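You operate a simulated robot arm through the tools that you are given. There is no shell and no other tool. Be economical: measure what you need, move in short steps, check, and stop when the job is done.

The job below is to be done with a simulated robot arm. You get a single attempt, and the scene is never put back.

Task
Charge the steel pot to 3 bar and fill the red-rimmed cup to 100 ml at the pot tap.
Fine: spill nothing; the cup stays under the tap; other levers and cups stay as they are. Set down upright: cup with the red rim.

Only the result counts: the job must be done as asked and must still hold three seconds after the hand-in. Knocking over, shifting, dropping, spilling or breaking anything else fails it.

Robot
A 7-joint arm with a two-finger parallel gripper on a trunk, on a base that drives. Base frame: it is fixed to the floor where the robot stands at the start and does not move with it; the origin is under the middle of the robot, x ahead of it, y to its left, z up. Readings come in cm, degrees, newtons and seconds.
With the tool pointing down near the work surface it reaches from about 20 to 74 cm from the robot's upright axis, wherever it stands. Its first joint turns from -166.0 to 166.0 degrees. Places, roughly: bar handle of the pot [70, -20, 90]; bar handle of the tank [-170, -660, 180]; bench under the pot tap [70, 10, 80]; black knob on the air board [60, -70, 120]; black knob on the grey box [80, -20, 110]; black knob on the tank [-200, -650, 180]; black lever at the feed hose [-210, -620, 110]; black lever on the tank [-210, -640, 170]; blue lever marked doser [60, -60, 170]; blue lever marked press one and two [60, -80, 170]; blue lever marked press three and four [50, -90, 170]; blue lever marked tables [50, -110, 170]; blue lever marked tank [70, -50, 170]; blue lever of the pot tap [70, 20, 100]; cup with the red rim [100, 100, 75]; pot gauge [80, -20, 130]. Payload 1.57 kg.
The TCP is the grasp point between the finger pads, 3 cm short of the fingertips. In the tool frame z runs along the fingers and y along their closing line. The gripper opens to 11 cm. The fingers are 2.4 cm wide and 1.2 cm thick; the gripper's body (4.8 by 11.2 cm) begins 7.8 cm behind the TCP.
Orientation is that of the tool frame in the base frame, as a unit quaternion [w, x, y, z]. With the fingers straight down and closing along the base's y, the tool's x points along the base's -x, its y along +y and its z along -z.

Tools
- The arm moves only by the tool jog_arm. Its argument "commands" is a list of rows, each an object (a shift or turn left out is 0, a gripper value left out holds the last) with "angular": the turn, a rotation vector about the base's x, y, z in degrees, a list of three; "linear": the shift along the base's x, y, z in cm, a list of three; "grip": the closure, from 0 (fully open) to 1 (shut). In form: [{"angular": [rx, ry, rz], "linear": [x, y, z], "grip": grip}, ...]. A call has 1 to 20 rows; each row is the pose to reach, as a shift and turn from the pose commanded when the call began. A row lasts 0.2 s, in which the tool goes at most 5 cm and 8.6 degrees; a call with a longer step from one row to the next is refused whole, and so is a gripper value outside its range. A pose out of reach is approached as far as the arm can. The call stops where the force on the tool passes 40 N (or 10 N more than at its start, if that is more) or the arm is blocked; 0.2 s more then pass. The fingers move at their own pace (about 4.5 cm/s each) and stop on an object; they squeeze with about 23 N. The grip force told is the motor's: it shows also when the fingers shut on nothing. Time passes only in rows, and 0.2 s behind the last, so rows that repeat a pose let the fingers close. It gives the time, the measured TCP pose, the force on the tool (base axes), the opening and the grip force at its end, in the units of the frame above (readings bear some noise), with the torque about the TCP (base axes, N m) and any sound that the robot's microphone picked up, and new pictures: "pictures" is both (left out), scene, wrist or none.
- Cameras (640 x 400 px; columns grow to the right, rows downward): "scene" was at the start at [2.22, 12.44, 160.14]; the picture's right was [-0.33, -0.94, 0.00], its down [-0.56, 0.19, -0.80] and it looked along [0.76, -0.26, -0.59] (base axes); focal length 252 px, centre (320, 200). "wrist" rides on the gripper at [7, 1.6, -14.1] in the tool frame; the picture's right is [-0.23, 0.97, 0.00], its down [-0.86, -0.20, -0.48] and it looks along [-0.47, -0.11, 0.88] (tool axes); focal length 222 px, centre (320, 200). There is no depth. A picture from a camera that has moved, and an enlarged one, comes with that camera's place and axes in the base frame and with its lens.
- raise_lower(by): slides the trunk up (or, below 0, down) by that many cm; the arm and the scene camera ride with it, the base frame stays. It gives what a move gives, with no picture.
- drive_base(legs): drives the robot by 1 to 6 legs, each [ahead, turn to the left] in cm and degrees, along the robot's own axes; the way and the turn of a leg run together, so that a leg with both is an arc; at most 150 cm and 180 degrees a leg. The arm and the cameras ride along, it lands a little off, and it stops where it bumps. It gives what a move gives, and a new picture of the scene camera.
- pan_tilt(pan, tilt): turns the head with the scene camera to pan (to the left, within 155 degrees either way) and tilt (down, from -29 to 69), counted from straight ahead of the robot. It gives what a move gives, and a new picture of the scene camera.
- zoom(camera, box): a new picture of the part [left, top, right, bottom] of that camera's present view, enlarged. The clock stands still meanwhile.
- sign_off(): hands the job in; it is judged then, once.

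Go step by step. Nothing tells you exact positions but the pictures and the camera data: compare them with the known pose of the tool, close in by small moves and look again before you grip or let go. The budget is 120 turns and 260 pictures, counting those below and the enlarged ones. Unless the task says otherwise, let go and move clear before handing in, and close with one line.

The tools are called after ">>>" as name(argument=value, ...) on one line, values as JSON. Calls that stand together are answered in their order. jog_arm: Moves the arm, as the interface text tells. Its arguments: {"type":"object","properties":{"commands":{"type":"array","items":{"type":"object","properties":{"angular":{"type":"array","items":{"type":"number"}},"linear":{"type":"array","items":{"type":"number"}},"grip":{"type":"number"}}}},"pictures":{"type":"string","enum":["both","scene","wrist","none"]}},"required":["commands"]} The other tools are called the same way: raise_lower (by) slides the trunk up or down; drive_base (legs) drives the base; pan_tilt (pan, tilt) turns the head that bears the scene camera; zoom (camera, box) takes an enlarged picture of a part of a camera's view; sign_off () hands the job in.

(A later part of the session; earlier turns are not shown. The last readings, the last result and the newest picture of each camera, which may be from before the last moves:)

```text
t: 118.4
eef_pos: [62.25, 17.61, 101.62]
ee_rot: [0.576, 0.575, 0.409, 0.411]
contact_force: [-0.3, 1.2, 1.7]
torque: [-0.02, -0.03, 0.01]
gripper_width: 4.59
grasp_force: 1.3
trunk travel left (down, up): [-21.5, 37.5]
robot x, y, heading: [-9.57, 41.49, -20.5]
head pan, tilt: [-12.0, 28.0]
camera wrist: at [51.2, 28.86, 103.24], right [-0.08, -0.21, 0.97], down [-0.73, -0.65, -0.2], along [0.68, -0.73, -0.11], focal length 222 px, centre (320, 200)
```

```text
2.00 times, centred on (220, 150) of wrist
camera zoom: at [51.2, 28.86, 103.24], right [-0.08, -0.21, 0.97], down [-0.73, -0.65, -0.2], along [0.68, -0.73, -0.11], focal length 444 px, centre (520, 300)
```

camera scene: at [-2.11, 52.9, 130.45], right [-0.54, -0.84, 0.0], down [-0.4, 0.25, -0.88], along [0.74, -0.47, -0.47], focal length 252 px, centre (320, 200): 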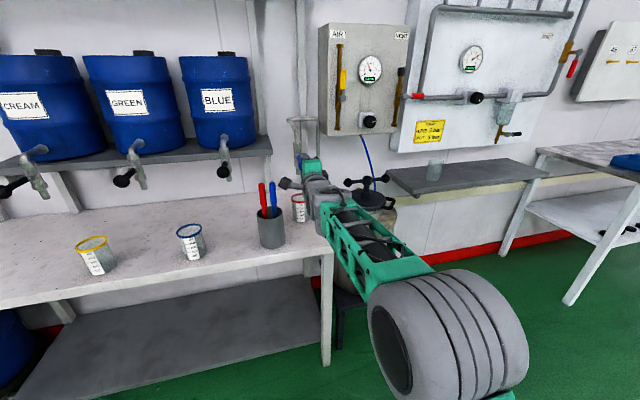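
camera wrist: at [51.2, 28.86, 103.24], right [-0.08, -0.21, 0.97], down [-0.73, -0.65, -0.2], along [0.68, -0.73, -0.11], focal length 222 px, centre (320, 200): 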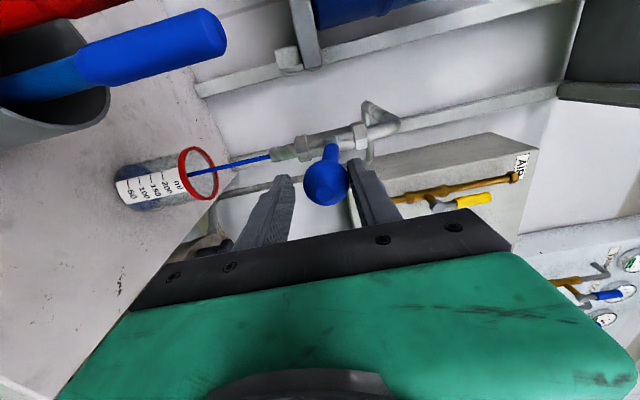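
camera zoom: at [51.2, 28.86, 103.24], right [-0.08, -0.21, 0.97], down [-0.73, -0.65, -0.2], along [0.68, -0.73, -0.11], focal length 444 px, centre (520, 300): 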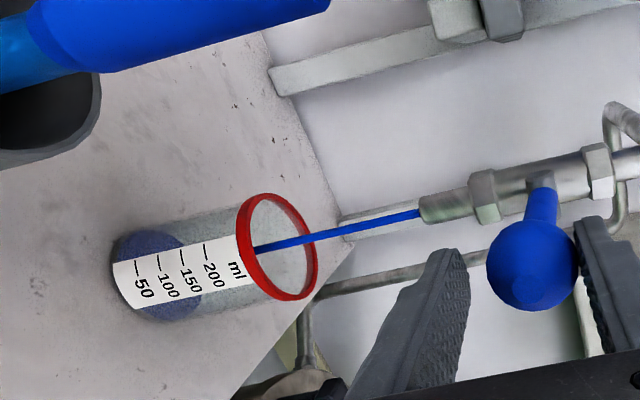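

It's flowing fast already. Closing immediately.

>>> jog_arm(commands=[{"linear": [0, 0, 2.2]}], pictures="wrist")

>>> zoom(camera="wrist", box=[60, 60, 300, 240])

```text
t: 118.8
eef_pos: [62.3, 17.65, 103.64]
ee_rot: [0.574, 0.577, 0.411, 0.41]
contact_force: [-2.2, 0.6, -3.4]
torque: [0.01, 0.09, -0.03]
gripper_width: 4.66
grasp_force: 1.4
trunk travel left (down, up): [-21.5, 37.5]
robot x, y, heading: [-9.53, 41.43, -20.4]
head pan, tilt: [-12.0, 28.0]
camera wrist: at [51.2, 28.86, 105.22], right [-0.07, -0.21, 0.97], down [-0.73, -0.65, -0.2], along [0.68, -0.73, -0.11], focal length 222 px, centre (320, 200)
```

wrist: 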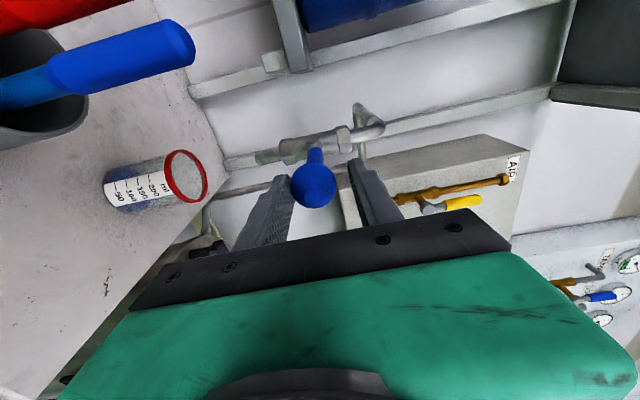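

```text
2.22 times, centred on (180, 150) of wrist
camera zoom: at [51.2, 28.86, 105.22], right [-0.07, -0.21, 0.97], down [-0.73, -0.65, -0.2], along [0.68, -0.73, -0.11], focal length 494 px, centre (631, 311)
```

zoom: 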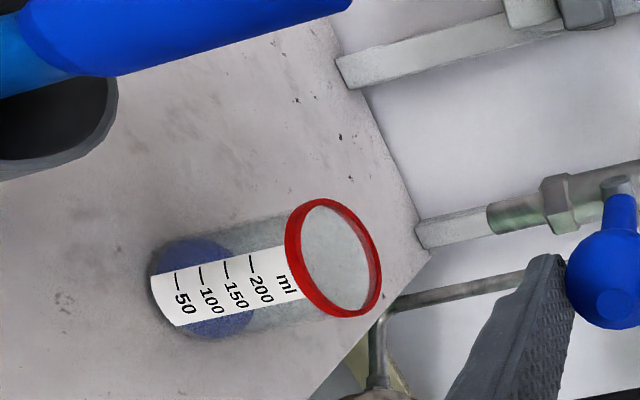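

Flow stopped. I need an exact amount: I'll look for the pot's level display (it was 1000 ml).

>>> pan_tilt(pan=-20, tilt=35)

>>> zoom(camera="scene", box=[240, 90, 400, 290])

```text
t: 119.5
eef_pos: [62.17, 17.61, 103.68]
ee_rot: [0.575, 0.576, 0.411, 0.41]
contact_force: [-2.3, 0.4, -6.7]
torque: [0.03, 0.2, -0.01]
gripper_width: 4.88
grasp_force: 2.8
trunk travel left (down, up): [-21.5, 37.5]
robot x, y, heading: [-9.51, 41.52, -20.1]
head pan, tilt: [-20.0, 35.0]
camera scene: at [-3.09, 52.07, 129.35], right [-0.65, -0.76, 0.0], down [-0.44, 0.37, -0.82], along [0.62, -0.53, -0.57], focal length 252 px, centre (320, 200)
```

scene: 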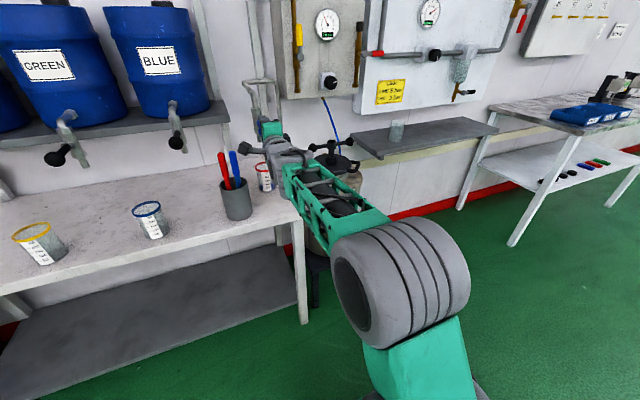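

```text
2.00 times, centred on (320, 190) of scene
camera zoom: at [-3.09, 52.07, 129.35], right [-0.65, -0.76, 0.0], down [-0.44, 0.37, -0.82], along [0.62, -0.53, -0.57], focal length 504 px, centre (320, 220)
```

zoom: 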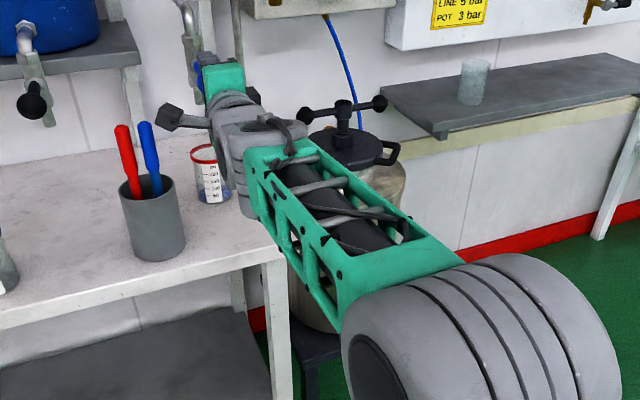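

The display is hidden by the arm. I'll centre, open the fingers and withdraw from the lever to see it.

>>> jog_arm(commands=[{"linear": [0, 0, -0.3]}, {"linear": [0, 0, -0.3], "grip": 0.4}, {"linear": [0, 0, -0.3], "grip": 0.4}, {"linear": [-4, 1.4, -0.3]}, {"linear": [-8, 2.8, -0.3]}, {"linear": [-12, 4.2, -0.3]}, {"linear": [-15.5, 5.5, -0.3]}], pictures="both")

>>> zoom(camera="wrist", box=[100, 80, 340, 240])

>>> zoom(camera="scene", box=[210, 120, 370, 290])

```text
t: 121.1
eef_pos: [46.62, 22.95, 103.42]
ee_rot: [0.576, 0.576, 0.41, 0.41]
contact_force: [0.4, -0.1, 0.2]
torque: [-0.03, -0.04, 0.01]
gripper_width: 6.59
grasp_force: 0.1
trunk travel left (down, up): [-21.5, 37.5]
robot x, y, heading: [-9.22, 41.33, -20.8]
head pan, tilt: [-20.0, 35.0]
camera scene: at [-3.07, 52.07, 129.35], right [-0.65, -0.76, 0.0], down [-0.44, 0.37, -0.82], along [0.62, -0.53, -0.57], focal length 252 px, centre (320, 200)
camera wrist: at [35.61, 34.24, 105.1], right [-0.07, -0.21, 0.97], down [-0.73, -0.65, -0.2], along [0.68, -0.73, -0.11], focal length 222 px, centre (320, 200)
```

scene: 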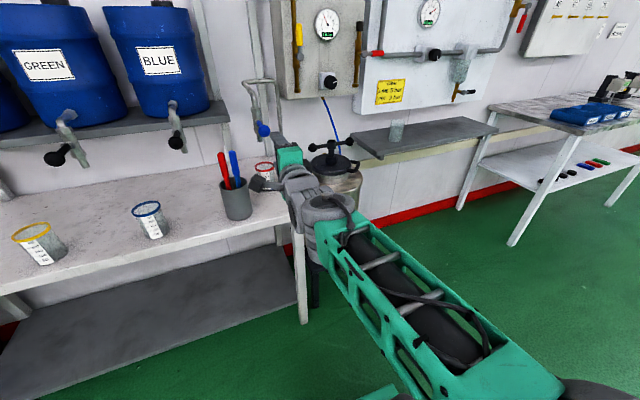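
wrist: 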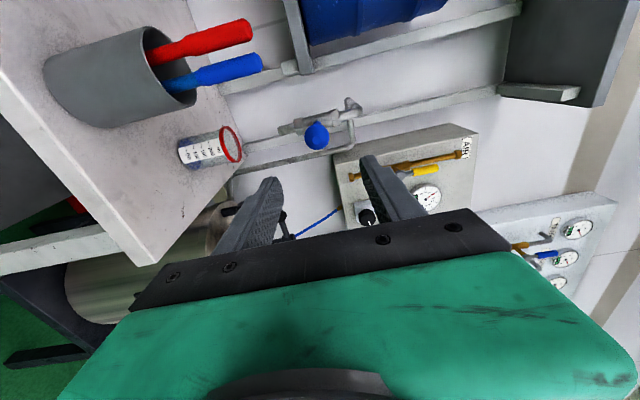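

```text
2.50 times, centred on (220, 160) of wrist
camera zoom: at [35.61, 34.24, 105.1], right [-0.07, -0.21, 0.97], down [-0.73, -0.65, -0.2], along [0.68, -0.73, -0.11], focal length 555 px, centre (570, 300)
```

zoom: 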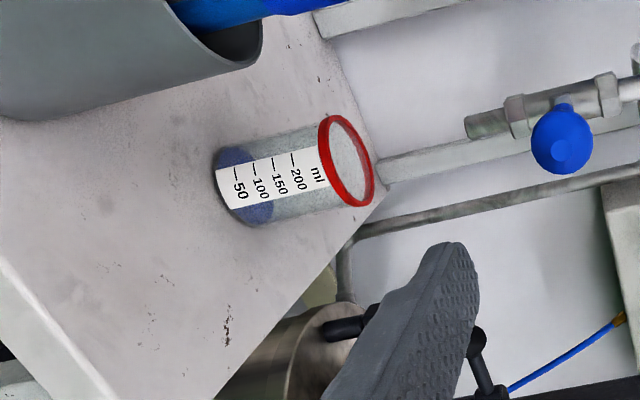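

```text
2.35 times, centred on (290, 205) of scene
camera zoom: at [-3.07, 52.07, 129.35], right [-0.65, -0.76, 0.0], down [-0.44, 0.37, -0.82], along [0.62, -0.53, -0.57], focal length 592 px, centre (391, 188)
```

zoom: 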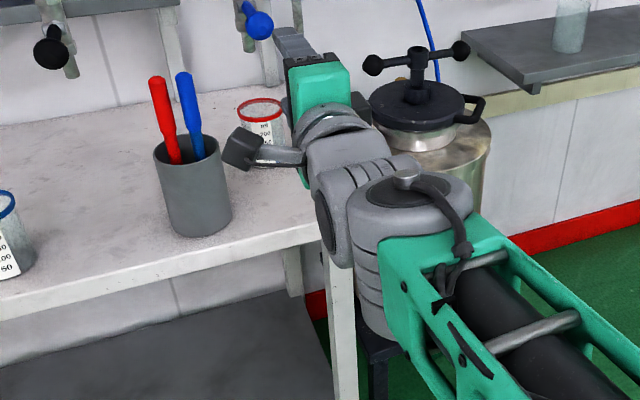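

The wrist scale is hard to read obliquely. I'll pitch the tool down to bring the pot's level display into the wrist view.

>>> jog_arm(commands=[{"angular": [2.7, 7.6, 0], "linear": [-1, 0.3, 0]}, {"angular": [5.4, 15.2, 0], "linear": [-2, 0.6, 0]}, {"angular": [8, 22.8, 0], "linear": [-3, 0.9, 0]}], pictures="wrist")

```text
t: 121.9
eef_pos: [43.62, 24.07, 103.59]
ee_rot: [0.442, 0.685, 0.486, 0.315]
contact_force: [1.2, 0.0, -0.7]
torque: [-0.04, -0.05, 0.0]
gripper_width: 6.58
grasp_force: 0.0
trunk travel left (down, up): [-21.5, 37.5]
robot x, y, heading: [-9.41, 41.61, -20.2]
head pan, tilt: [-20.0, 35.0]
camera wrist: at [34.4, 34.57, 110.8], right [0.3, -0.35, 0.89], down [-0.77, -0.64, 0.01], along [0.56, -0.69, -0.46], focal length 222 px, centre (320, 200)
```

wrist: 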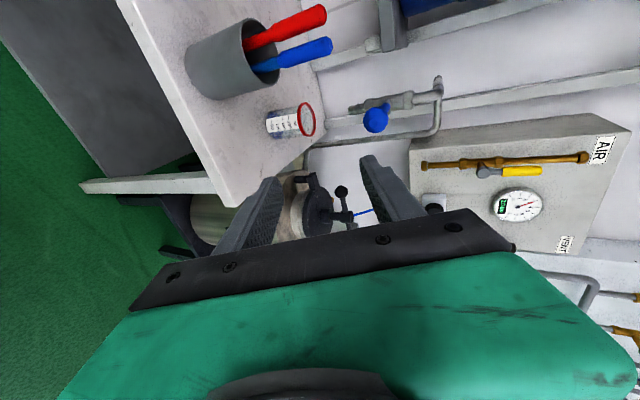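

The finger hides it; I'll yaw the hand to the right.

>>> jog_arm(commands=[{"angular": [0, 0, -8]}, {"angular": [0, 0, -16]}, {"angular": [0, 0, -24]}, {"angular": [0, 0, -30]}], pictures="wrist")

>>> zoom(camera="wrist", box=[140, 60, 380, 220])

```text
t: 122.9
eef_pos: [43.64, 24.06, 103.48]
ee_rot: [0.51, 0.786, 0.291, 0.19]
contact_force: [-0.8, -0.4, -0.4]
torque: [0.01, -0.01, 0.05]
gripper_width: 6.59
grasp_force: 0.1
trunk travel left (down, up): [-21.5, 37.5]
robot x, y, heading: [-9.3, 41.36, -20.4]
head pan, tilt: [-20.0, 35.0]
camera wrist: at [41.0, 37.86, 110.78], right [0.09, -0.45, 0.89], down [-0.99, -0.17, 0.01], along [0.14, -0.88, -0.46], focal length 222 px, centre (320, 200)
```

wrist: 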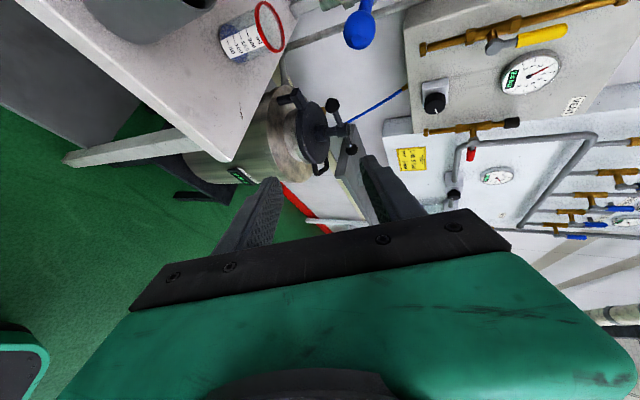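

```text
2.50 times, centred on (260, 140) of wrist
camera zoom: at [41.0, 37.86, 110.78], right [0.09, -0.45, 0.89], down [-0.99, -0.17, 0.01], along [0.14, -0.88, -0.46], focal length 555 px, centre (470, 350)
```

zoom: 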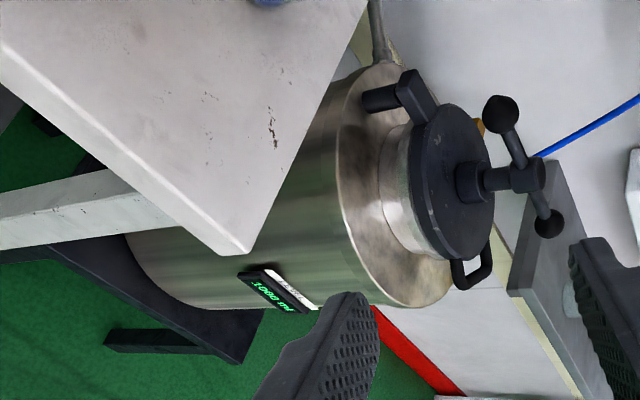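

Display now partly visible; I'll zoom in on it and on the cup.

>>> zoom(camera="wrist", box=[225, 155, 265, 180])

>>> zoom(camera="wrist", box=[205, 0, 295, 65])

```text
16.00 times, centred on (245, 168) of wrist
camera zoom: at [41.0, 37.86, 110.78], right [0.09, -0.45, 0.89], down [-0.99, -0.17, 0.01], along [0.14, -0.88, -0.46], focal length 3554 px, centre (1520, 720)
```

zoom: 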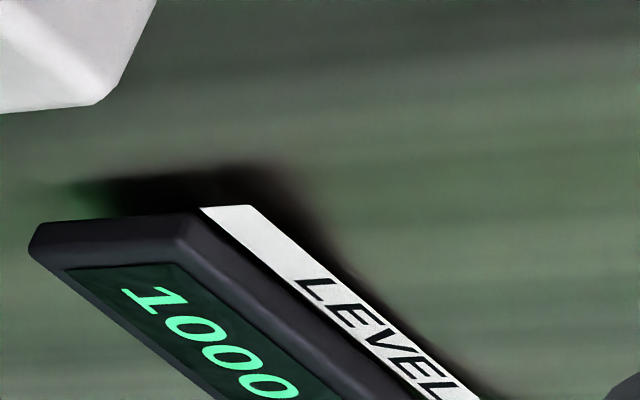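

```text
6.15 times, centred on (250, 32) of wrist
camera zoom: at [41.0, 37.86, 110.78], right [0.09, -0.45, 0.89], down [-0.99, -0.17, 0.01], along [0.14, -0.88, -0.46], focal length 1367 px, centre (751, 1231)
```

zoom: 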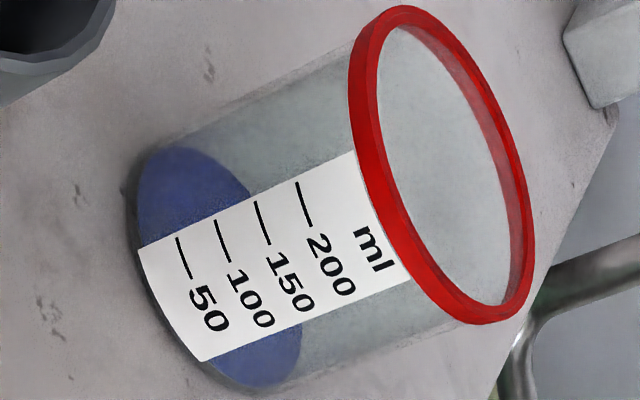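

The display only shows coarse 1000 ml, so I must read the cup scale at eye level. I'll unroll the hand first, then lower the wrist camera in front of the cup.

>>> jog_arm(commands=[{"angular": [-5.4, 3.75, 4.75]}, {"angular": [-10.8, 7.5, 9.5]}, {"angular": [-16.2, 11.2, 14.3]}, {"angular": [-21.5, 15, 19]}, {"angular": [-26.9, 18.7, 23.8]}, {"angular": [-32.3, 22.5, 28.5]}, {"angular": [-37.7, 26.2, 33.3]}, {"angular": [-43.1, 30, 38]}, {"angular": [-48.5, 33.7, 42.8]}, {"angular": [-53.8, 37.5, 47.5]}, {"angular": [-59.2, 41.2, 52.3]}, {"angular": [-64.6, 45, 57]}, {"angular": [-70, 48.7, 61.8]}, {"angular": [-70, 48.7, 61.8], "linear": [3, -1, -3]}, {"angular": [-70, 48.7, 61.8], "linear": [5, -1.8, -7]}], pictures="wrist")

```text
t: 126.1
eef_pos: [48.78, 22.21, 96.52]
ee_rot: [0.528, 0.14, 0.833, -0.091]
contact_force: [0.0, -0.9, 0.1]
torque: [0.01, -0.01, -0.03]
gripper_width: 6.61
grasp_force: 0.1
trunk travel left (down, up): [-21.5, 37.5]
robot x, y, heading: [-9.67, 41.39, -20.4]
head pan, tilt: [-20.0, 35.0]
camera wrist: at [34.44, 28.91, 96.16], right [0.41, 0.89, 0.2], down [-0.13, -0.16, 0.98], along [0.9, -0.43, 0.05], focal length 222 px, centre (320, 200)
```

wrist: 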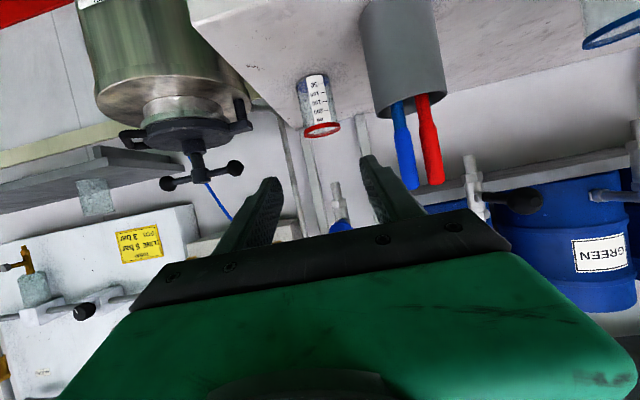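

Lowering the trunk 14.5 cm brings the camera to the liquid's height.

>>> raise_lower(by=-15)

>>> zoom(camera="wrist", box=[250, 90, 400, 190])

```text
t: 127.8
eef_pos: [48.79, 22.25, 81.51]
ee_rot: [0.528, 0.142, 0.832, -0.091]
contact_force: [0.1, -0.3, 0.0]
torque: [0.03, 0.0, 0.0]
gripper_width: 6.61
grasp_force: 0.1
trunk travel left (down, up): [-6.5, 52.5]
robot x, y, heading: [-9.59, 41.43, -20.7]
head pan, tilt: [-20.0, 35.0]
```

```text
4.00 times, centred on (325, 140) of wrist
camera zoom: at [34.44, 28.91, 81.18], right [0.41, 0.89, 0.2], down [-0.13, -0.16, 0.98], along [0.9, -0.43, 0.05], focal length 888 px, centre (300, 440)
```

zoom: 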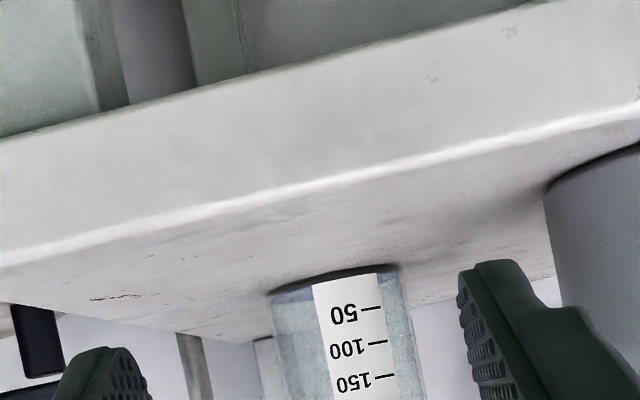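

At eye level the blue fills only a small band near the bottom. Zooming further.

>>> zoom(camera="wrist", box=[306, 150, 366, 190])

```text
10.00 times, centred on (336, 170) of wrist
camera zoom: at [34.44, 28.91, 81.18], right [0.41, 0.89, 0.2], down [-0.13, -0.16, 0.98], along [0.9, -0.43, 0.05], focal length 2221 px, centre (160, 500)
```

zoom: 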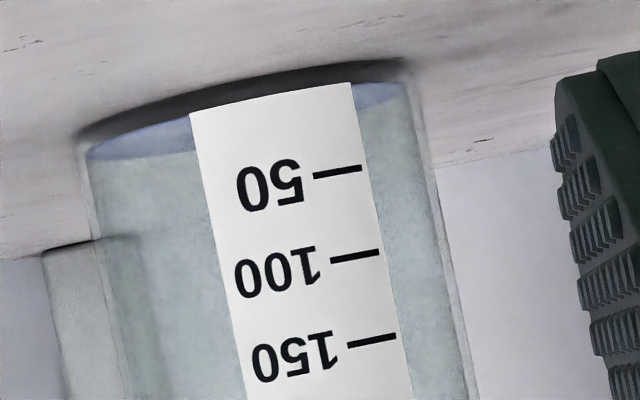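

The fill is small: only about 10 ml. I'll zoom at the left edge to measure it well.

>>> zoom(camera="wrist", box=[312, 156, 336, 171])

```text
16.00 times, centred on (324, 164) of wrist
camera zoom: at [34.44, 28.91, 81.18], right [0.41, 0.89, 0.2], down [-0.13, -0.16, 0.98], along [0.9, -0.43, 0.05], focal length 3554 px, centre (256, 784)
```

zoom: 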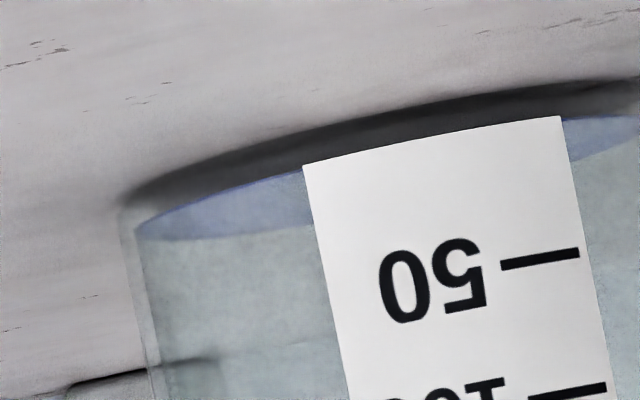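

Only a few ml went in during that brief opening. I'll go back to the lever the same way and open it in timed doses.

>>> raise_lower(by=15)

>>> jog_arm(commands=[{"angular": [6.4, -4, -1.6], "linear": [0.1, 0, 1], "grip": 0.45}, {"angular": [12.8, -8, -3.3], "linear": [0.2, -0.1, 2]}, {"angular": [19.2, -12, -4.9], "linear": [0.3, -0.1, 3]}, {"angular": [25.6, -16, -6.6], "linear": [0.4, -0.2, 4]}, {"angular": [32, -20, -8.2], "linear": [0.5, -0.2, 5]}, {"angular": [38.4, -24, -9.8], "linear": [0.6, -0.3, 6]}, {"angular": [44.9, -28, -11.5], "linear": [0.7, -0.3, 6.6]}, {"angular": [51.3, -32, -13.1], "linear": [0.8, -0.4, 6.6]}, {"angular": [57.7, -36, -14.8], "linear": [0.9, -0.4, 6.6]}, {"angular": [64.1, -40, -16.4], "linear": [1, -0.5, 6.6]}, {"angular": [70.5, -44, -18.1], "linear": [1.1, -0.5, 6.6]}, {"angular": [76.9, -48, -19.7], "linear": [1.2, -0.6, 6.6]}, {"angular": [76.9, -48, -19.7], "linear": [5.2, -1.9, 6.6]}, {"angular": [76.9, -48, -19.7], "linear": [9.2, -3.2, 6.6]}], pictures="wrist")

```text
t: 129.6
eef_pos: [48.86, 22.11, 96.46]
ee_rot: [0.528, 0.142, 0.832, -0.091]
contact_force: [-0.1, -0.3, 0.1]
torque: [0.01, -0.03, 0.01]
gripper_width: 6.59
grasp_force: 0.0
trunk travel left (down, up): [-21.5, 37.5]
robot x, y, heading: [-9.11, 41.71, -20.6]
head pan, tilt: [-20.0, 35.0]
```

```text
t: 132.6
eef_pos: [58.01, 18.91, 103.13]
ee_rot: [0.577, 0.577, 0.409, 0.409]
contact_force: [-1.1, 1.0, 0.9]
torque: [0.0, 0.03, 0.01]
gripper_width: 6.04
grasp_force: 0.0
trunk travel left (down, up): [-21.5, 37.5]
robot x, y, heading: [-9.59, 41.41, -20.4]
head pan, tilt: [-20.0, 35.0]
camera wrist: at [46.99, 30.18, 104.77], right [-0.08, -0.21, 0.97], down [-0.73, -0.65, -0.2], along [0.67, -0.73, -0.11], focal length 222 px, centre (320, 200)
```

wrist: 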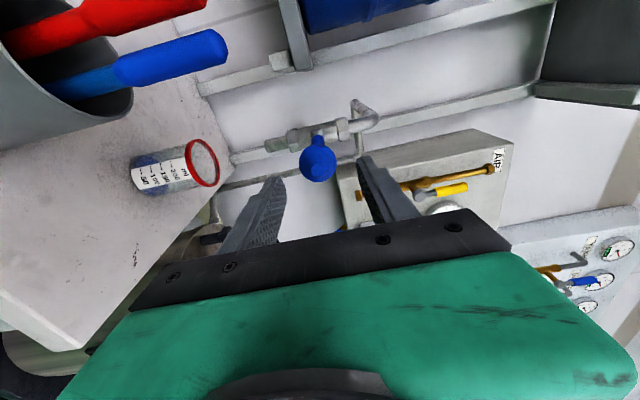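

On target. Now close in, open the lever as before for about 1.4 s, then shut, in one run.

>>> jog_arm(commands=[{"linear": [2.2, -0.7, 0]}, {"linear": [4.3, -1.3, 0]}, {"linear": [4.3, -1.3, 0], "grip": 0.6}, {"linear": [4.3, -1.3, 0], "grip": 0.6}, {"linear": [4.3, -1.3, -0.8]}, {"linear": [4.3, -1.3, -1.6]}, {"linear": [4.3, -1.3, -1.6]}, {"linear": [4.3, -1.3, -1.6]}, {"linear": [4.3, -1.3, -1.6]}, {"linear": [4.3, -1.3, -1.6]}, {"linear": [4.3, -1.3, -1.6]}, {"linear": [4.3, -1.3, 0.5]}, {"linear": [4.3, -1.3, 0.5]}], pictures="wrist")

>>> zoom(camera="wrist", box=[80, 130, 240, 230])

```text
t: 135.4
eef_pos: [62.24, 17.6, 103.47]
ee_rot: [0.577, 0.577, 0.41, 0.408]
contact_force: [-0.3, -0.3, -1.9]
torque: [0.03, 0.06, 0.0]
gripper_width: 4.56
grasp_force: 0.6
trunk travel left (down, up): [-21.5, 37.5]
robot x, y, heading: [-9.64, 41.34, -20.6]
head pan, tilt: [-20.0, 35.0]
camera wrist: at [51.28, 28.92, 105.13], right [-0.07, -0.21, 0.97], down [-0.73, -0.65, -0.2], along [0.67, -0.73, -0.11], focal length 222 px, centre (320, 200)
```

wrist: 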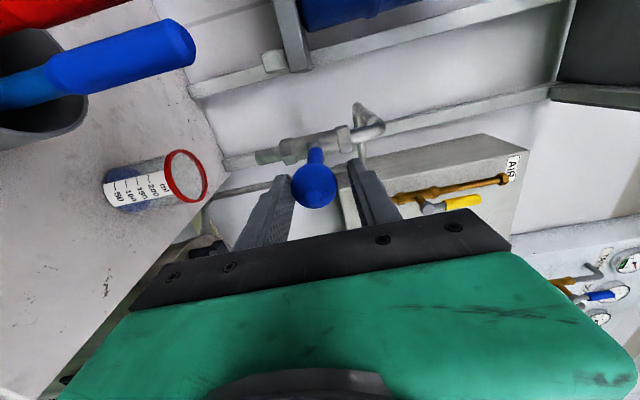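

```text
4.00 times, centred on (160, 180) of wrist
camera zoom: at [51.28, 28.92, 105.13], right [-0.07, -0.21, 0.97], down [-0.73, -0.65, -0.2], along [0.67, -0.73, -0.11], focal length 888 px, centre (960, 280)
```

zoom: 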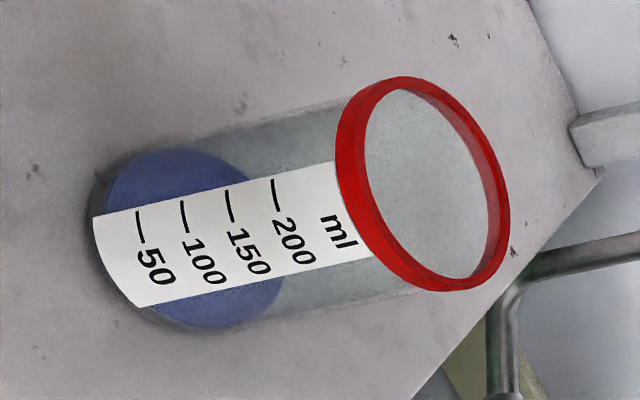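

It reads about 10–15 ml. I'll dose again with a wider opening (3.2 cm) for about 2 s and then measure.

>>> jog_arm(commands=[{"linear": [0, 0, -1.5]}, {"linear": [0, 0, -3.6]}, {"linear": [0, 0, -3.6]}, {"linear": [0, 0, -3.6]}, {"linear": [0, 0, -3.6]}, {"linear": [0, 0, -3.6]}, {"linear": [0, 0, -3.6]}, {"linear": [0, 0, -3.6]}, {"linear": [0, 0, -3.6]}, {"linear": [0, 0, -1.5]}, {"linear": [0, 0, 0.1]}, {"linear": [0, 0, 0.1]}], pictures="wrist")

>>> zoom(camera="wrist", box=[80, 130, 240, 230])

```text
t: 138.0
eef_pos: [62.37, 17.65, 103.52]
ee_rot: [0.576, 0.577, 0.41, 0.409]
contact_force: [-2.3, 1.2, -3.4]
torque: [0.04, 0.08, 0.02]
gripper_width: 4.69
grasp_force: 1.5
trunk travel left (down, up): [-21.5, 37.5]
robot x, y, heading: [-9.13, 41.65, -20.5]
head pan, tilt: [-20.0, 35.0]
camera wrist: at [51.3, 28.94, 105.2], right [-0.07, -0.21, 0.97], down [-0.73, -0.65, -0.2], along [0.67, -0.73, -0.11], focal length 222 px, centre (320, 200)
```

wrist: 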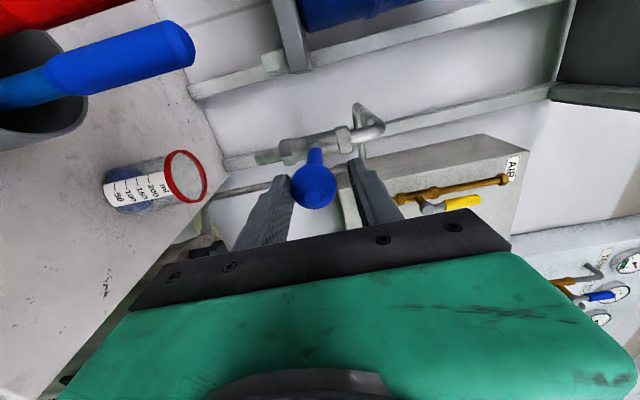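

```text
4.00 times, centred on (160, 180) of wrist
camera zoom: at [51.3, 28.94, 105.2], right [-0.07, -0.21, 0.97], down [-0.73, -0.65, -0.2], along [0.67, -0.73, -0.11], focal length 888 px, centre (960, 280)
```

zoom: 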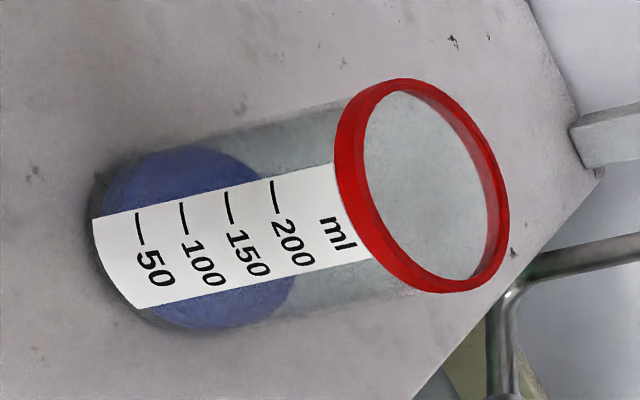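

It rose roughly 13 ml in 2 s, so the flow is gentle. Another, longer dose of about 3.2 s.

>>> jog_arm(commands=[{"linear": [0, 0, -1.5]}, {"linear": [0, 0, -3.7]}, {"linear": [0, 0, -3.7]}, {"linear": [0, 0, -3.7]}, {"linear": [0, 0, -3.7]}, {"linear": [0, 0, -3.7]}, {"linear": [0, 0, -3.7]}, {"linear": [0, 0, -3.7]}, {"linear": [0, 0, -3.7]}, {"linear": [0, 0, -3.7]}, {"linear": [0, 0, -3.7]}, {"linear": [0, 0, -3.7]}, {"linear": [0, 0, -3.7]}, {"linear": [0, 0, -3.7]}, {"linear": [0, 0, -3.7]}, {"linear": [0, 0, -3.7]}, {"linear": [0, 0, -1.5]}, {"linear": [0, 0, 0]}, {"linear": [0, 0, 0]}], pictures="wrist")

>>> zoom(camera="wrist", box=[80, 130, 240, 230])

```text
t: 142.0
eef_pos: [62.22, 17.55, 103.59]
ee_rot: [0.576, 0.577, 0.41, 0.408]
contact_force: [-1.9, -0.1, -3.7]
torque: [0.02, 0.08, -0.01]
gripper_width: 4.62
grasp_force: 1.6
trunk travel left (down, up): [-21.5, 37.5]
robot x, y, heading: [-9.65, 41.43, -20.5]
head pan, tilt: [-20.0, 35.0]
camera wrist: at [51.25, 28.92, 105.19], right [-0.07, -0.21, 0.97], down [-0.74, -0.65, -0.2], along [0.67, -0.73, -0.11], focal length 222 px, centre (320, 200)
```

wrist: 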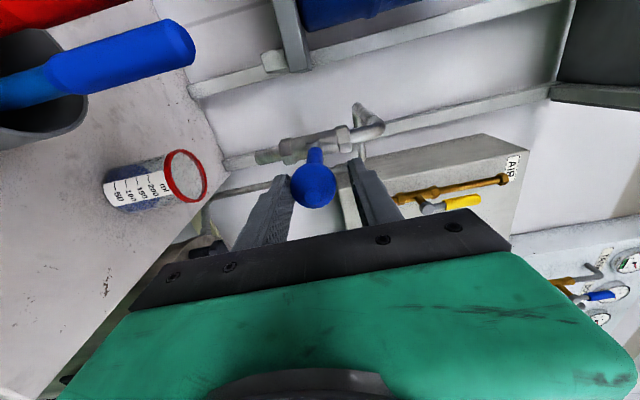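

```text
4.00 times, centred on (160, 180) of wrist
camera zoom: at [51.25, 28.92, 105.19], right [-0.07, -0.21, 0.97], down [-0.74, -0.65, -0.2], along [0.67, -0.73, -0.11], focal length 888 px, centre (960, 280)
```

zoom: 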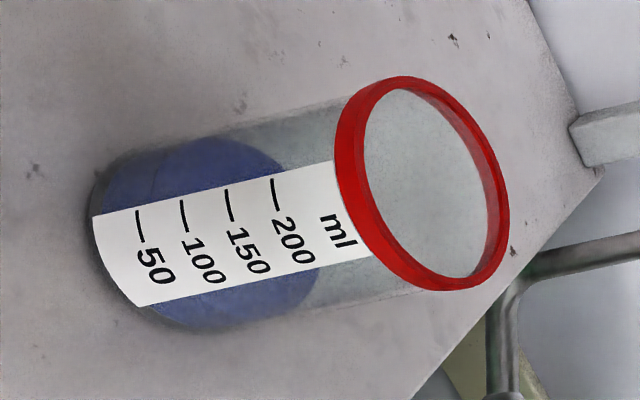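

I'd estimate about 60 ml now. I'll zoom on the near edge of the surface against the ticks.

>>> zoom(camera="wrist", box=[98, 155, 162, 195])

```text
10.00 times, centred on (130, 175) of wrist
camera zoom: at [51.25, 28.92, 105.19], right [-0.07, -0.21, 0.97], down [-0.74, -0.65, -0.2], along [0.67, -0.73, -0.11], focal length 2221 px, centre (2220, 450)
```

zoom: 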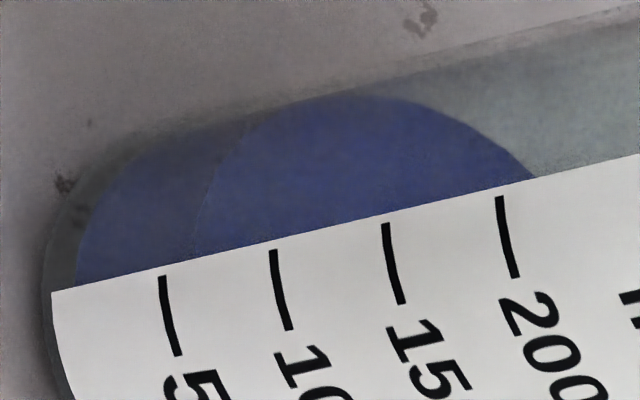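

Correcting for wall parallax I read about 53 ml; each full 0.2 s row gives ~1.86 ml. I'll repeat the 26 ml dose.

>>> jog_arm(commands=[{"linear": [0, 0, -1.5]}, {"linear": [0, 0, -3.7]}, {"linear": [0, 0, -3.7]}, {"linear": [0, 0, -3.7]}, {"linear": [0, 0, -3.7]}, {"linear": [0, 0, -3.7]}, {"linear": [0, 0, -3.7]}, {"linear": [0, 0, -3.7]}, {"linear": [0, 0, -3.7]}, {"linear": [0, 0, -3.7]}, {"linear": [0, 0, -3.7]}, {"linear": [0, 0, -3.7]}, {"linear": [0, 0, -3.7]}, {"linear": [0, 0, -3.7]}, {"linear": [0, 0, -3.7]}, {"linear": [0, 0, -3.7]}, {"linear": [0, 0, -1.5]}, {"linear": [0, 0, 0]}, {"linear": [0, 0, 0]}], pictures="none")

>>> zoom(camera="wrist", box=[98, 155, 162, 195])

```text
t: 146.0
eef_pos: [62.32, 17.69, 103.49]
ee_rot: [0.577, 0.577, 0.41, 0.408]
contact_force: [-1.9, 0.4, -2.4]
torque: [0.03, 0.07, 0.02]
gripper_width: 4.65
grasp_force: 1.5
trunk travel left (down, up): [-21.5, 37.5]
robot x, y, heading: [-9.89, 41.48, -20.6]
head pan, tilt: [-20.0, 35.0]
```

```text
10.00 times, centred on (130, 175) of wrist
camera zoom: at [51.27, 28.94, 105.19], right [-0.07, -0.21, 0.97], down [-0.74, -0.65, -0.2], along [0.67, -0.73, -0.11], focal length 2221 px, centre (2220, 450)
```

zoom: 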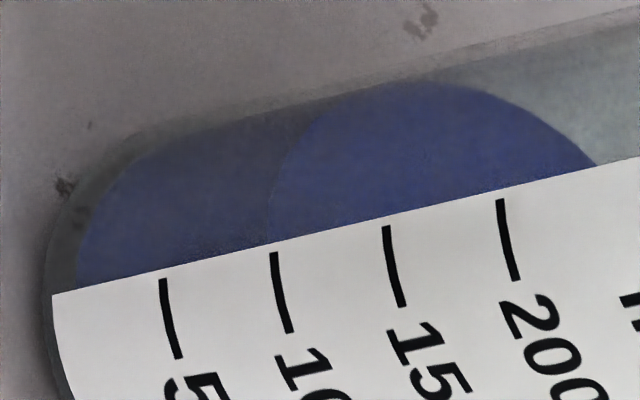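

Near edge now at about 88–90 ml by this oblique view. Before the last trim I'll take an eye-level reading again: open, retreat, unroll, lower.

>>> jog_arm(commands=[{"linear": [0, 0, -0.3], "grip": 0.4}, {"linear": [0, 0, -0.3], "grip": 0.4}, {"linear": [-4, 1.4, -0.3]}, {"linear": [-8, 2.8, -0.3]}, {"linear": [-12.2, 4.1, -0.3]}, {"linear": [-12.3, 4.1, -0.3], "angular": [-6.4, 4, 1.6]}, {"linear": [-12.4, 4.2, -0.3], "angular": [-12.8, 8, 3.3]}, {"linear": [-12.5, 4.2, -0.3], "angular": [-19.2, 12, 4.9]}, {"linear": [-12.6, 4.3, -0.3], "angular": [-25.6, 16, 6.6]}, {"linear": [-12.7, 4.3, -0.3], "angular": [-32, 20, 8.2]}, {"linear": [-12.8, 4.4, -0.3], "angular": [-38.4, 24, 9.8]}, {"linear": [-12.9, 4.4, -1], "angular": [-44.9, 28, 11.5]}, {"linear": [-13, 4.5, -2], "angular": [-51.3, 32, 13.1]}, {"linear": [-13.1, 4.5, -3], "angular": [-57.7, 36, 14.8]}, {"linear": [-13.2, 4.5, -4], "angular": [-64.1, 40, 16.4]}, {"linear": [-13.3, 4.6, -5], "angular": [-70.5, 44, 18.1]}, {"linear": [-13.5, 4.6, -6.8], "angular": [-76.9, 48, 19.7]}], pictures="none")

>>> raise_lower(by=-15)

>>> zoom(camera="wrist", box=[306, 150, 370, 190])

```text
t: 149.6
eef_pos: [48.77, 22.15, 96.99]
ee_rot: [0.528, 0.14, 0.833, -0.091]
contact_force: [0.2, -0.5, -0.1]
torque: [0.0, 0.02, 0.03]
gripper_width: 6.6
grasp_force: 0.0
trunk travel left (down, up): [-21.5, 37.5]
robot x, y, heading: [-9.5, 41.29, -20.7]
head pan, tilt: [-20.0, 35.0]
```

```text
t: 151.3
eef_pos: [48.81, 22.21, 81.89]
ee_rot: [0.528, 0.141, 0.832, -0.091]
contact_force: [0.7, 0.7, -0.3]
torque: [0.02, -0.01, 0.0]
gripper_width: 6.59
grasp_force: 0.0
trunk travel left (down, up): [-6.5, 52.5]
robot x, y, heading: [-9.62, 41.26, -20.7]
head pan, tilt: [-20.0, 35.0]
```

```text
10.00 times, centred on (338, 170) of wrist
camera zoom: at [34.43, 29.0, 81.55], right [0.41, 0.89, 0.2], down [-0.13, -0.16, 0.98], along [0.9, -0.43, 0.05], focal length 2221 px, centre (140, 500)
```

zoom: 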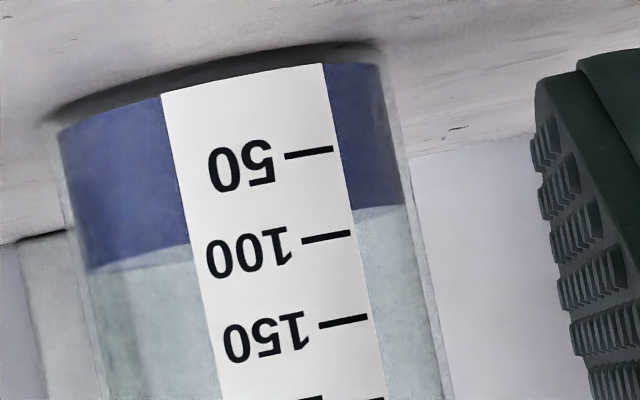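

Eye-level reading is about 87 ml. One closer zoom at the tick to fix the remainder.

>>> zoom(camera="wrist", box=[332, 160, 352, 176])

```text
16.00 times, centred on (342, 168) of wrist
camera zoom: at [34.43, 29.0, 81.55], right [0.41, 0.89, 0.2], down [-0.13, -0.16, 0.98], along [0.9, -0.43, 0.05], focal length 3554 px, centre (-32, 712)
```

zoom: 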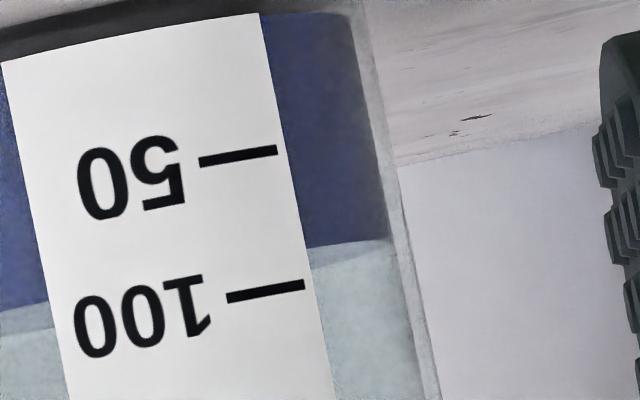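

About 87 ml; an 8-row dose earlier gave ~13 ml, which is what's missing. I'll return to the lever identically.

>>> raise_lower(by=15)

>>> jog_arm(commands=[{"angular": [6.4, -4, -1.6], "linear": [0.1, 0, 1], "grip": 0.45}, {"angular": [12.8, -8, -3.3], "linear": [0.2, -0.1, 2]}, {"angular": [19.2, -12, -4.9], "linear": [0.3, -0.1, 3]}, {"angular": [25.6, -16, -6.6], "linear": [0.4, -0.2, 4]}, {"angular": [32, -20, -8.2], "linear": [0.5, -0.2, 5]}, {"angular": [38.4, -24, -9.8], "linear": [0.6, -0.3, 5.8]}, {"angular": [44.9, -28, -11.5], "linear": [0.7, -0.3, 6.1]}, {"angular": [51.3, -32, -13.1], "linear": [0.8, -0.4, 6.1]}, {"angular": [57.7, -36, -14.8], "linear": [0.9, -0.4, 6.1]}, {"angular": [64.1, -40, -16.4], "linear": [1, -0.5, 6.1]}, {"angular": [70.5, -44, -18.1], "linear": [1.1, -0.5, 6.1]}, {"angular": [76.9, -48, -19.7], "linear": [1.2, -0.6, 6.1]}, {"angular": [76.9, -48, -19.7], "linear": [5.2, -1.9, 6.1]}, {"angular": [76.9, -48, -19.7], "linear": [9.2, -3.2, 6.1]}], pictures="wrist")

```text
t: 153.1
eef_pos: [48.65, 22.17, 96.68]
ee_rot: [0.527, 0.142, 0.833, -0.092]
contact_force: [-0.5, 0.2, 0.1]
torque: [-0.01, -0.02, -0.01]
gripper_width: 6.6
grasp_force: 0.1
trunk travel left (down, up): [-21.5, 37.5]
robot x, y, heading: [-9.63, 41.05, -20.4]
head pan, tilt: [-20.0, 35.0]
```

```text
t: 156.1
eef_pos: [57.93, 19.09, 103.1]
ee_rot: [0.578, 0.576, 0.408, 0.409]
contact_force: [-0.4, 0.4, 0.1]
torque: [0.03, 0.05, 0.01]
gripper_width: 6.04
grasp_force: 0.0
trunk travel left (down, up): [-21.5, 37.5]
robot x, y, heading: [-9.74, 41.19, -20.5]
head pan, tilt: [-20.0, 35.0]
camera wrist: at [46.9, 30.31, 104.6], right [-0.08, -0.21, 0.97], down [-0.73, -0.65, -0.2], along [0.67, -0.73, -0.11], focal length 222 px, centre (320, 200)
```

wrist: 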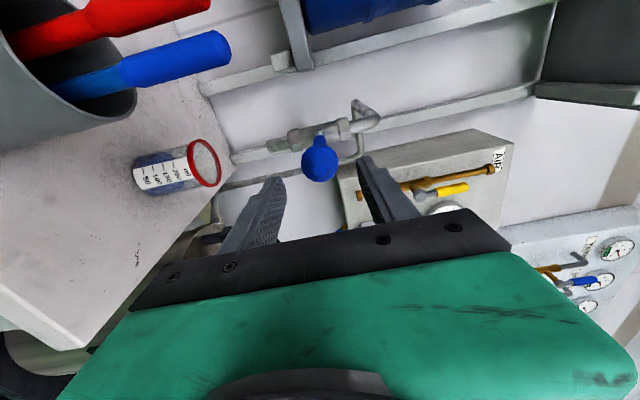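

Lined up. I'll give a slightly shorter 7-row dose so I can't overshoot, then read.

>>> jog_arm(commands=[{"linear": [2.2, -0.7, 0]}, {"linear": [4.3, -1.4, 0]}, {"linear": [4.3, -1.4, 0], "grip": 0.6}, {"linear": [4.3, -1.4, 0], "grip": 0.6}, {"linear": [4.3, -1.4, 0.4]}, {"linear": [4.3, -1.4, -1.1]}, {"linear": [4.3, -1.4, -3.2]}, {"linear": [4.3, -1.4, -3.2]}, {"linear": [4.3, -1.4, -3.2]}, {"linear": [4.3, -1.4, -3.2]}, {"linear": [4.3, -1.4, -3.2]}, {"linear": [4.3, -1.4, -3.2]}, {"linear": [4.3, -1.4, -3.2]}, {"linear": [4.3, -1.4, -1.1]}, {"linear": [4.3, -1.4, 0.5]}, {"linear": [4.3, -1.4, 0.5]}], pictures="wrist")

>>> zoom(camera="wrist", box=[98, 155, 162, 195])

```text
t: 159.5
eef_pos: [62.26, 17.54, 103.35]
ee_rot: [0.577, 0.576, 0.41, 0.408]
contact_force: [-0.4, -0.7, 0.1]
torque: [0.01, 0.05, 0.0]
gripper_width: 4.41
grasp_force: 0.5
trunk travel left (down, up): [-21.5, 37.5]
robot x, y, heading: [-9.62, 41.53, -20.4]
head pan, tilt: [-20.0, 35.0]
camera wrist: at [51.22, 28.87, 105.04], right [-0.07, -0.21, 0.97], down [-0.73, -0.65, -0.2], along [0.67, -0.73, -0.11], focal length 222 px, centre (320, 200)
```

wrist: 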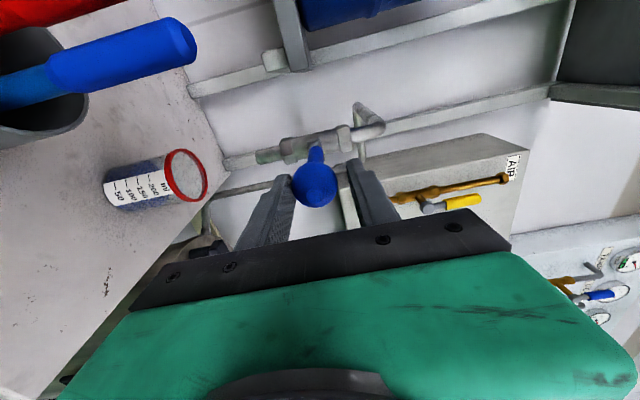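

```text
10.00 times, centred on (130, 175) of wrist
camera zoom: at [51.22, 28.87, 105.04], right [-0.07, -0.21, 0.97], down [-0.73, -0.65, -0.2], along [0.67, -0.73, -0.11], focal length 2221 px, centre (2220, 450)
```

zoom: 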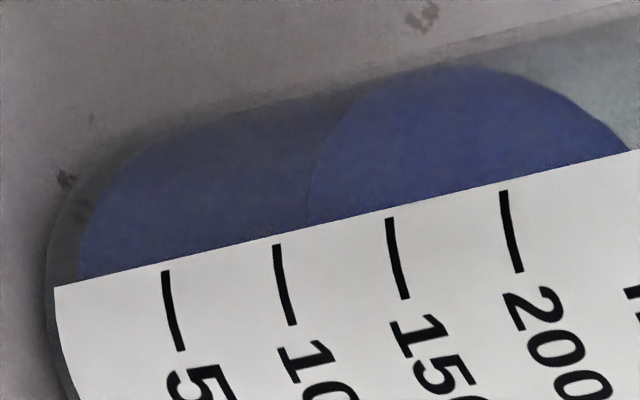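

That added about 14 ml: I read roughly 100 ml. I'll press the lever fully shut, then retreat and verify at eye level.

>>> jog_arm(commands=[{"linear": [0, 0, 0.5]}, {"linear": [0, 0, 0.5]}, {"linear": [0, 0, -0.2], "grip": 0.4}, {"linear": [0, 0, -0.2], "grip": 0.4}, {"linear": [-4, 1.4, -0.2]}, {"linear": [-8, 2.8, -0.2]}, {"linear": [-12.2, 4.1, -0.2]}, {"linear": [-12.3, 4.1, -0.2], "angular": [-6.4, 4, 1.6]}, {"linear": [-12.4, 4.2, -0.2], "angular": [-12.8, 8, 3.3]}, {"linear": [-12.5, 4.2, -0.2], "angular": [-19.2, 12, 4.9]}, {"linear": [-12.6, 4.3, -0.2], "angular": [-25.6, 16, 6.6]}, {"linear": [-12.7, 4.3, -0.2], "angular": [-32, 20, 8.2]}, {"linear": [-12.8, 4.4, -0.2], "angular": [-38.4, 24, 9.8]}, {"linear": [-12.9, 4.4, -1], "angular": [-44.9, 28, 11.5]}, {"linear": [-13, 4.5, -2], "angular": [-51.3, 32, 13.1]}, {"linear": [-13.1, 4.5, -3], "angular": [-57.7, 36, 14.8]}, {"linear": [-13.2, 4.5, -4], "angular": [-64.1, 40, 16.4]}, {"linear": [-13.3, 4.6, -5], "angular": [-70.5, 44, 18.1]}, {"linear": [-13.5, 4.6, -6.7], "angular": [-76.9, 48, 19.7]}], pictures="wrist")

>>> raise_lower(by=-15)

>>> zoom(camera="wrist", box=[306, 150, 370, 190])

>>> zoom(camera="wrist", box=[332, 160, 352, 176])

```text
t: 163.5
eef_pos: [48.8, 22.27, 96.62]
ee_rot: [0.527, 0.14, 0.833, -0.09]
contact_force: [-0.5, 0.5, 0.0]
torque: [0.01, 0.03, -0.01]
gripper_width: 6.6
grasp_force: 0.0
trunk travel left (down, up): [-21.5, 37.5]
robot x, y, heading: [-9.71, 41.6, -20.7]
head pan, tilt: [-20.0, 35.0]
camera wrist: at [34.43, 29.0, 96.46], right [0.41, 0.89, 0.2], down [-0.13, -0.16, 0.98], along [0.9, -0.43, 0.05], focal length 222 px, centre (320, 200)
```

wrist: 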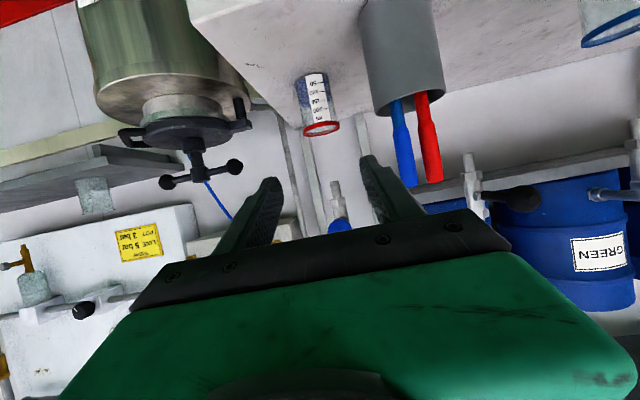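

```text
t: 165.2
eef_pos: [48.8, 22.23, 81.64]
ee_rot: [0.528, 0.141, 0.832, -0.091]
contact_force: [0.3, 0.2, 0.5]
torque: [0.02, -0.01, 0.02]
gripper_width: 6.61
grasp_force: 0.0
trunk travel left (down, up): [-6.5, 52.5]
robot x, y, heading: [-9.57, 41.23, -20.4]
head pan, tilt: [-20.0, 35.0]
```

```text
10.00 times, centred on (338, 170) of wrist
camera zoom: at [34.43, 29.0, 81.47], right [0.41, 0.89, 0.2], down [-0.13, -0.16, 0.98], along [0.9, -0.43, 0.05], focal length 2221 px, centre (140, 500)
```

zoom: 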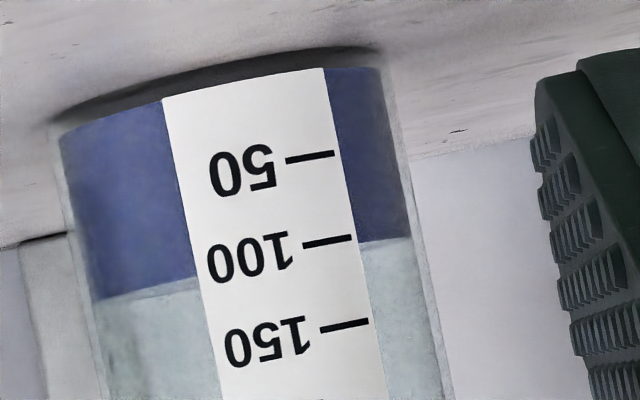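

```text
16.00 times, centred on (342, 168) of wrist
camera zoom: at [34.43, 29.0, 81.47], right [0.41, 0.89, 0.2], down [-0.13, -0.16, 0.98], along [0.9, -0.43, 0.05], focal length 3554 px, centre (-32, 712)
```

zoom: 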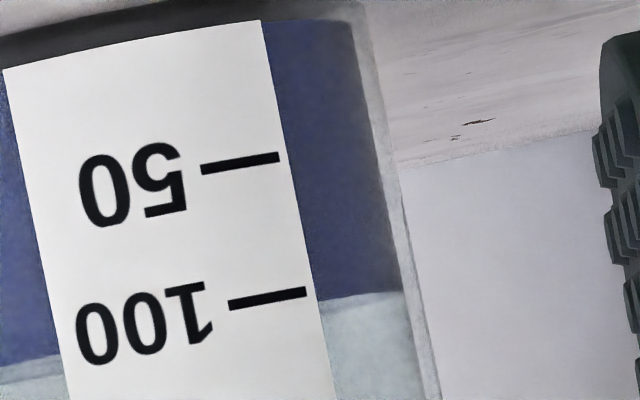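

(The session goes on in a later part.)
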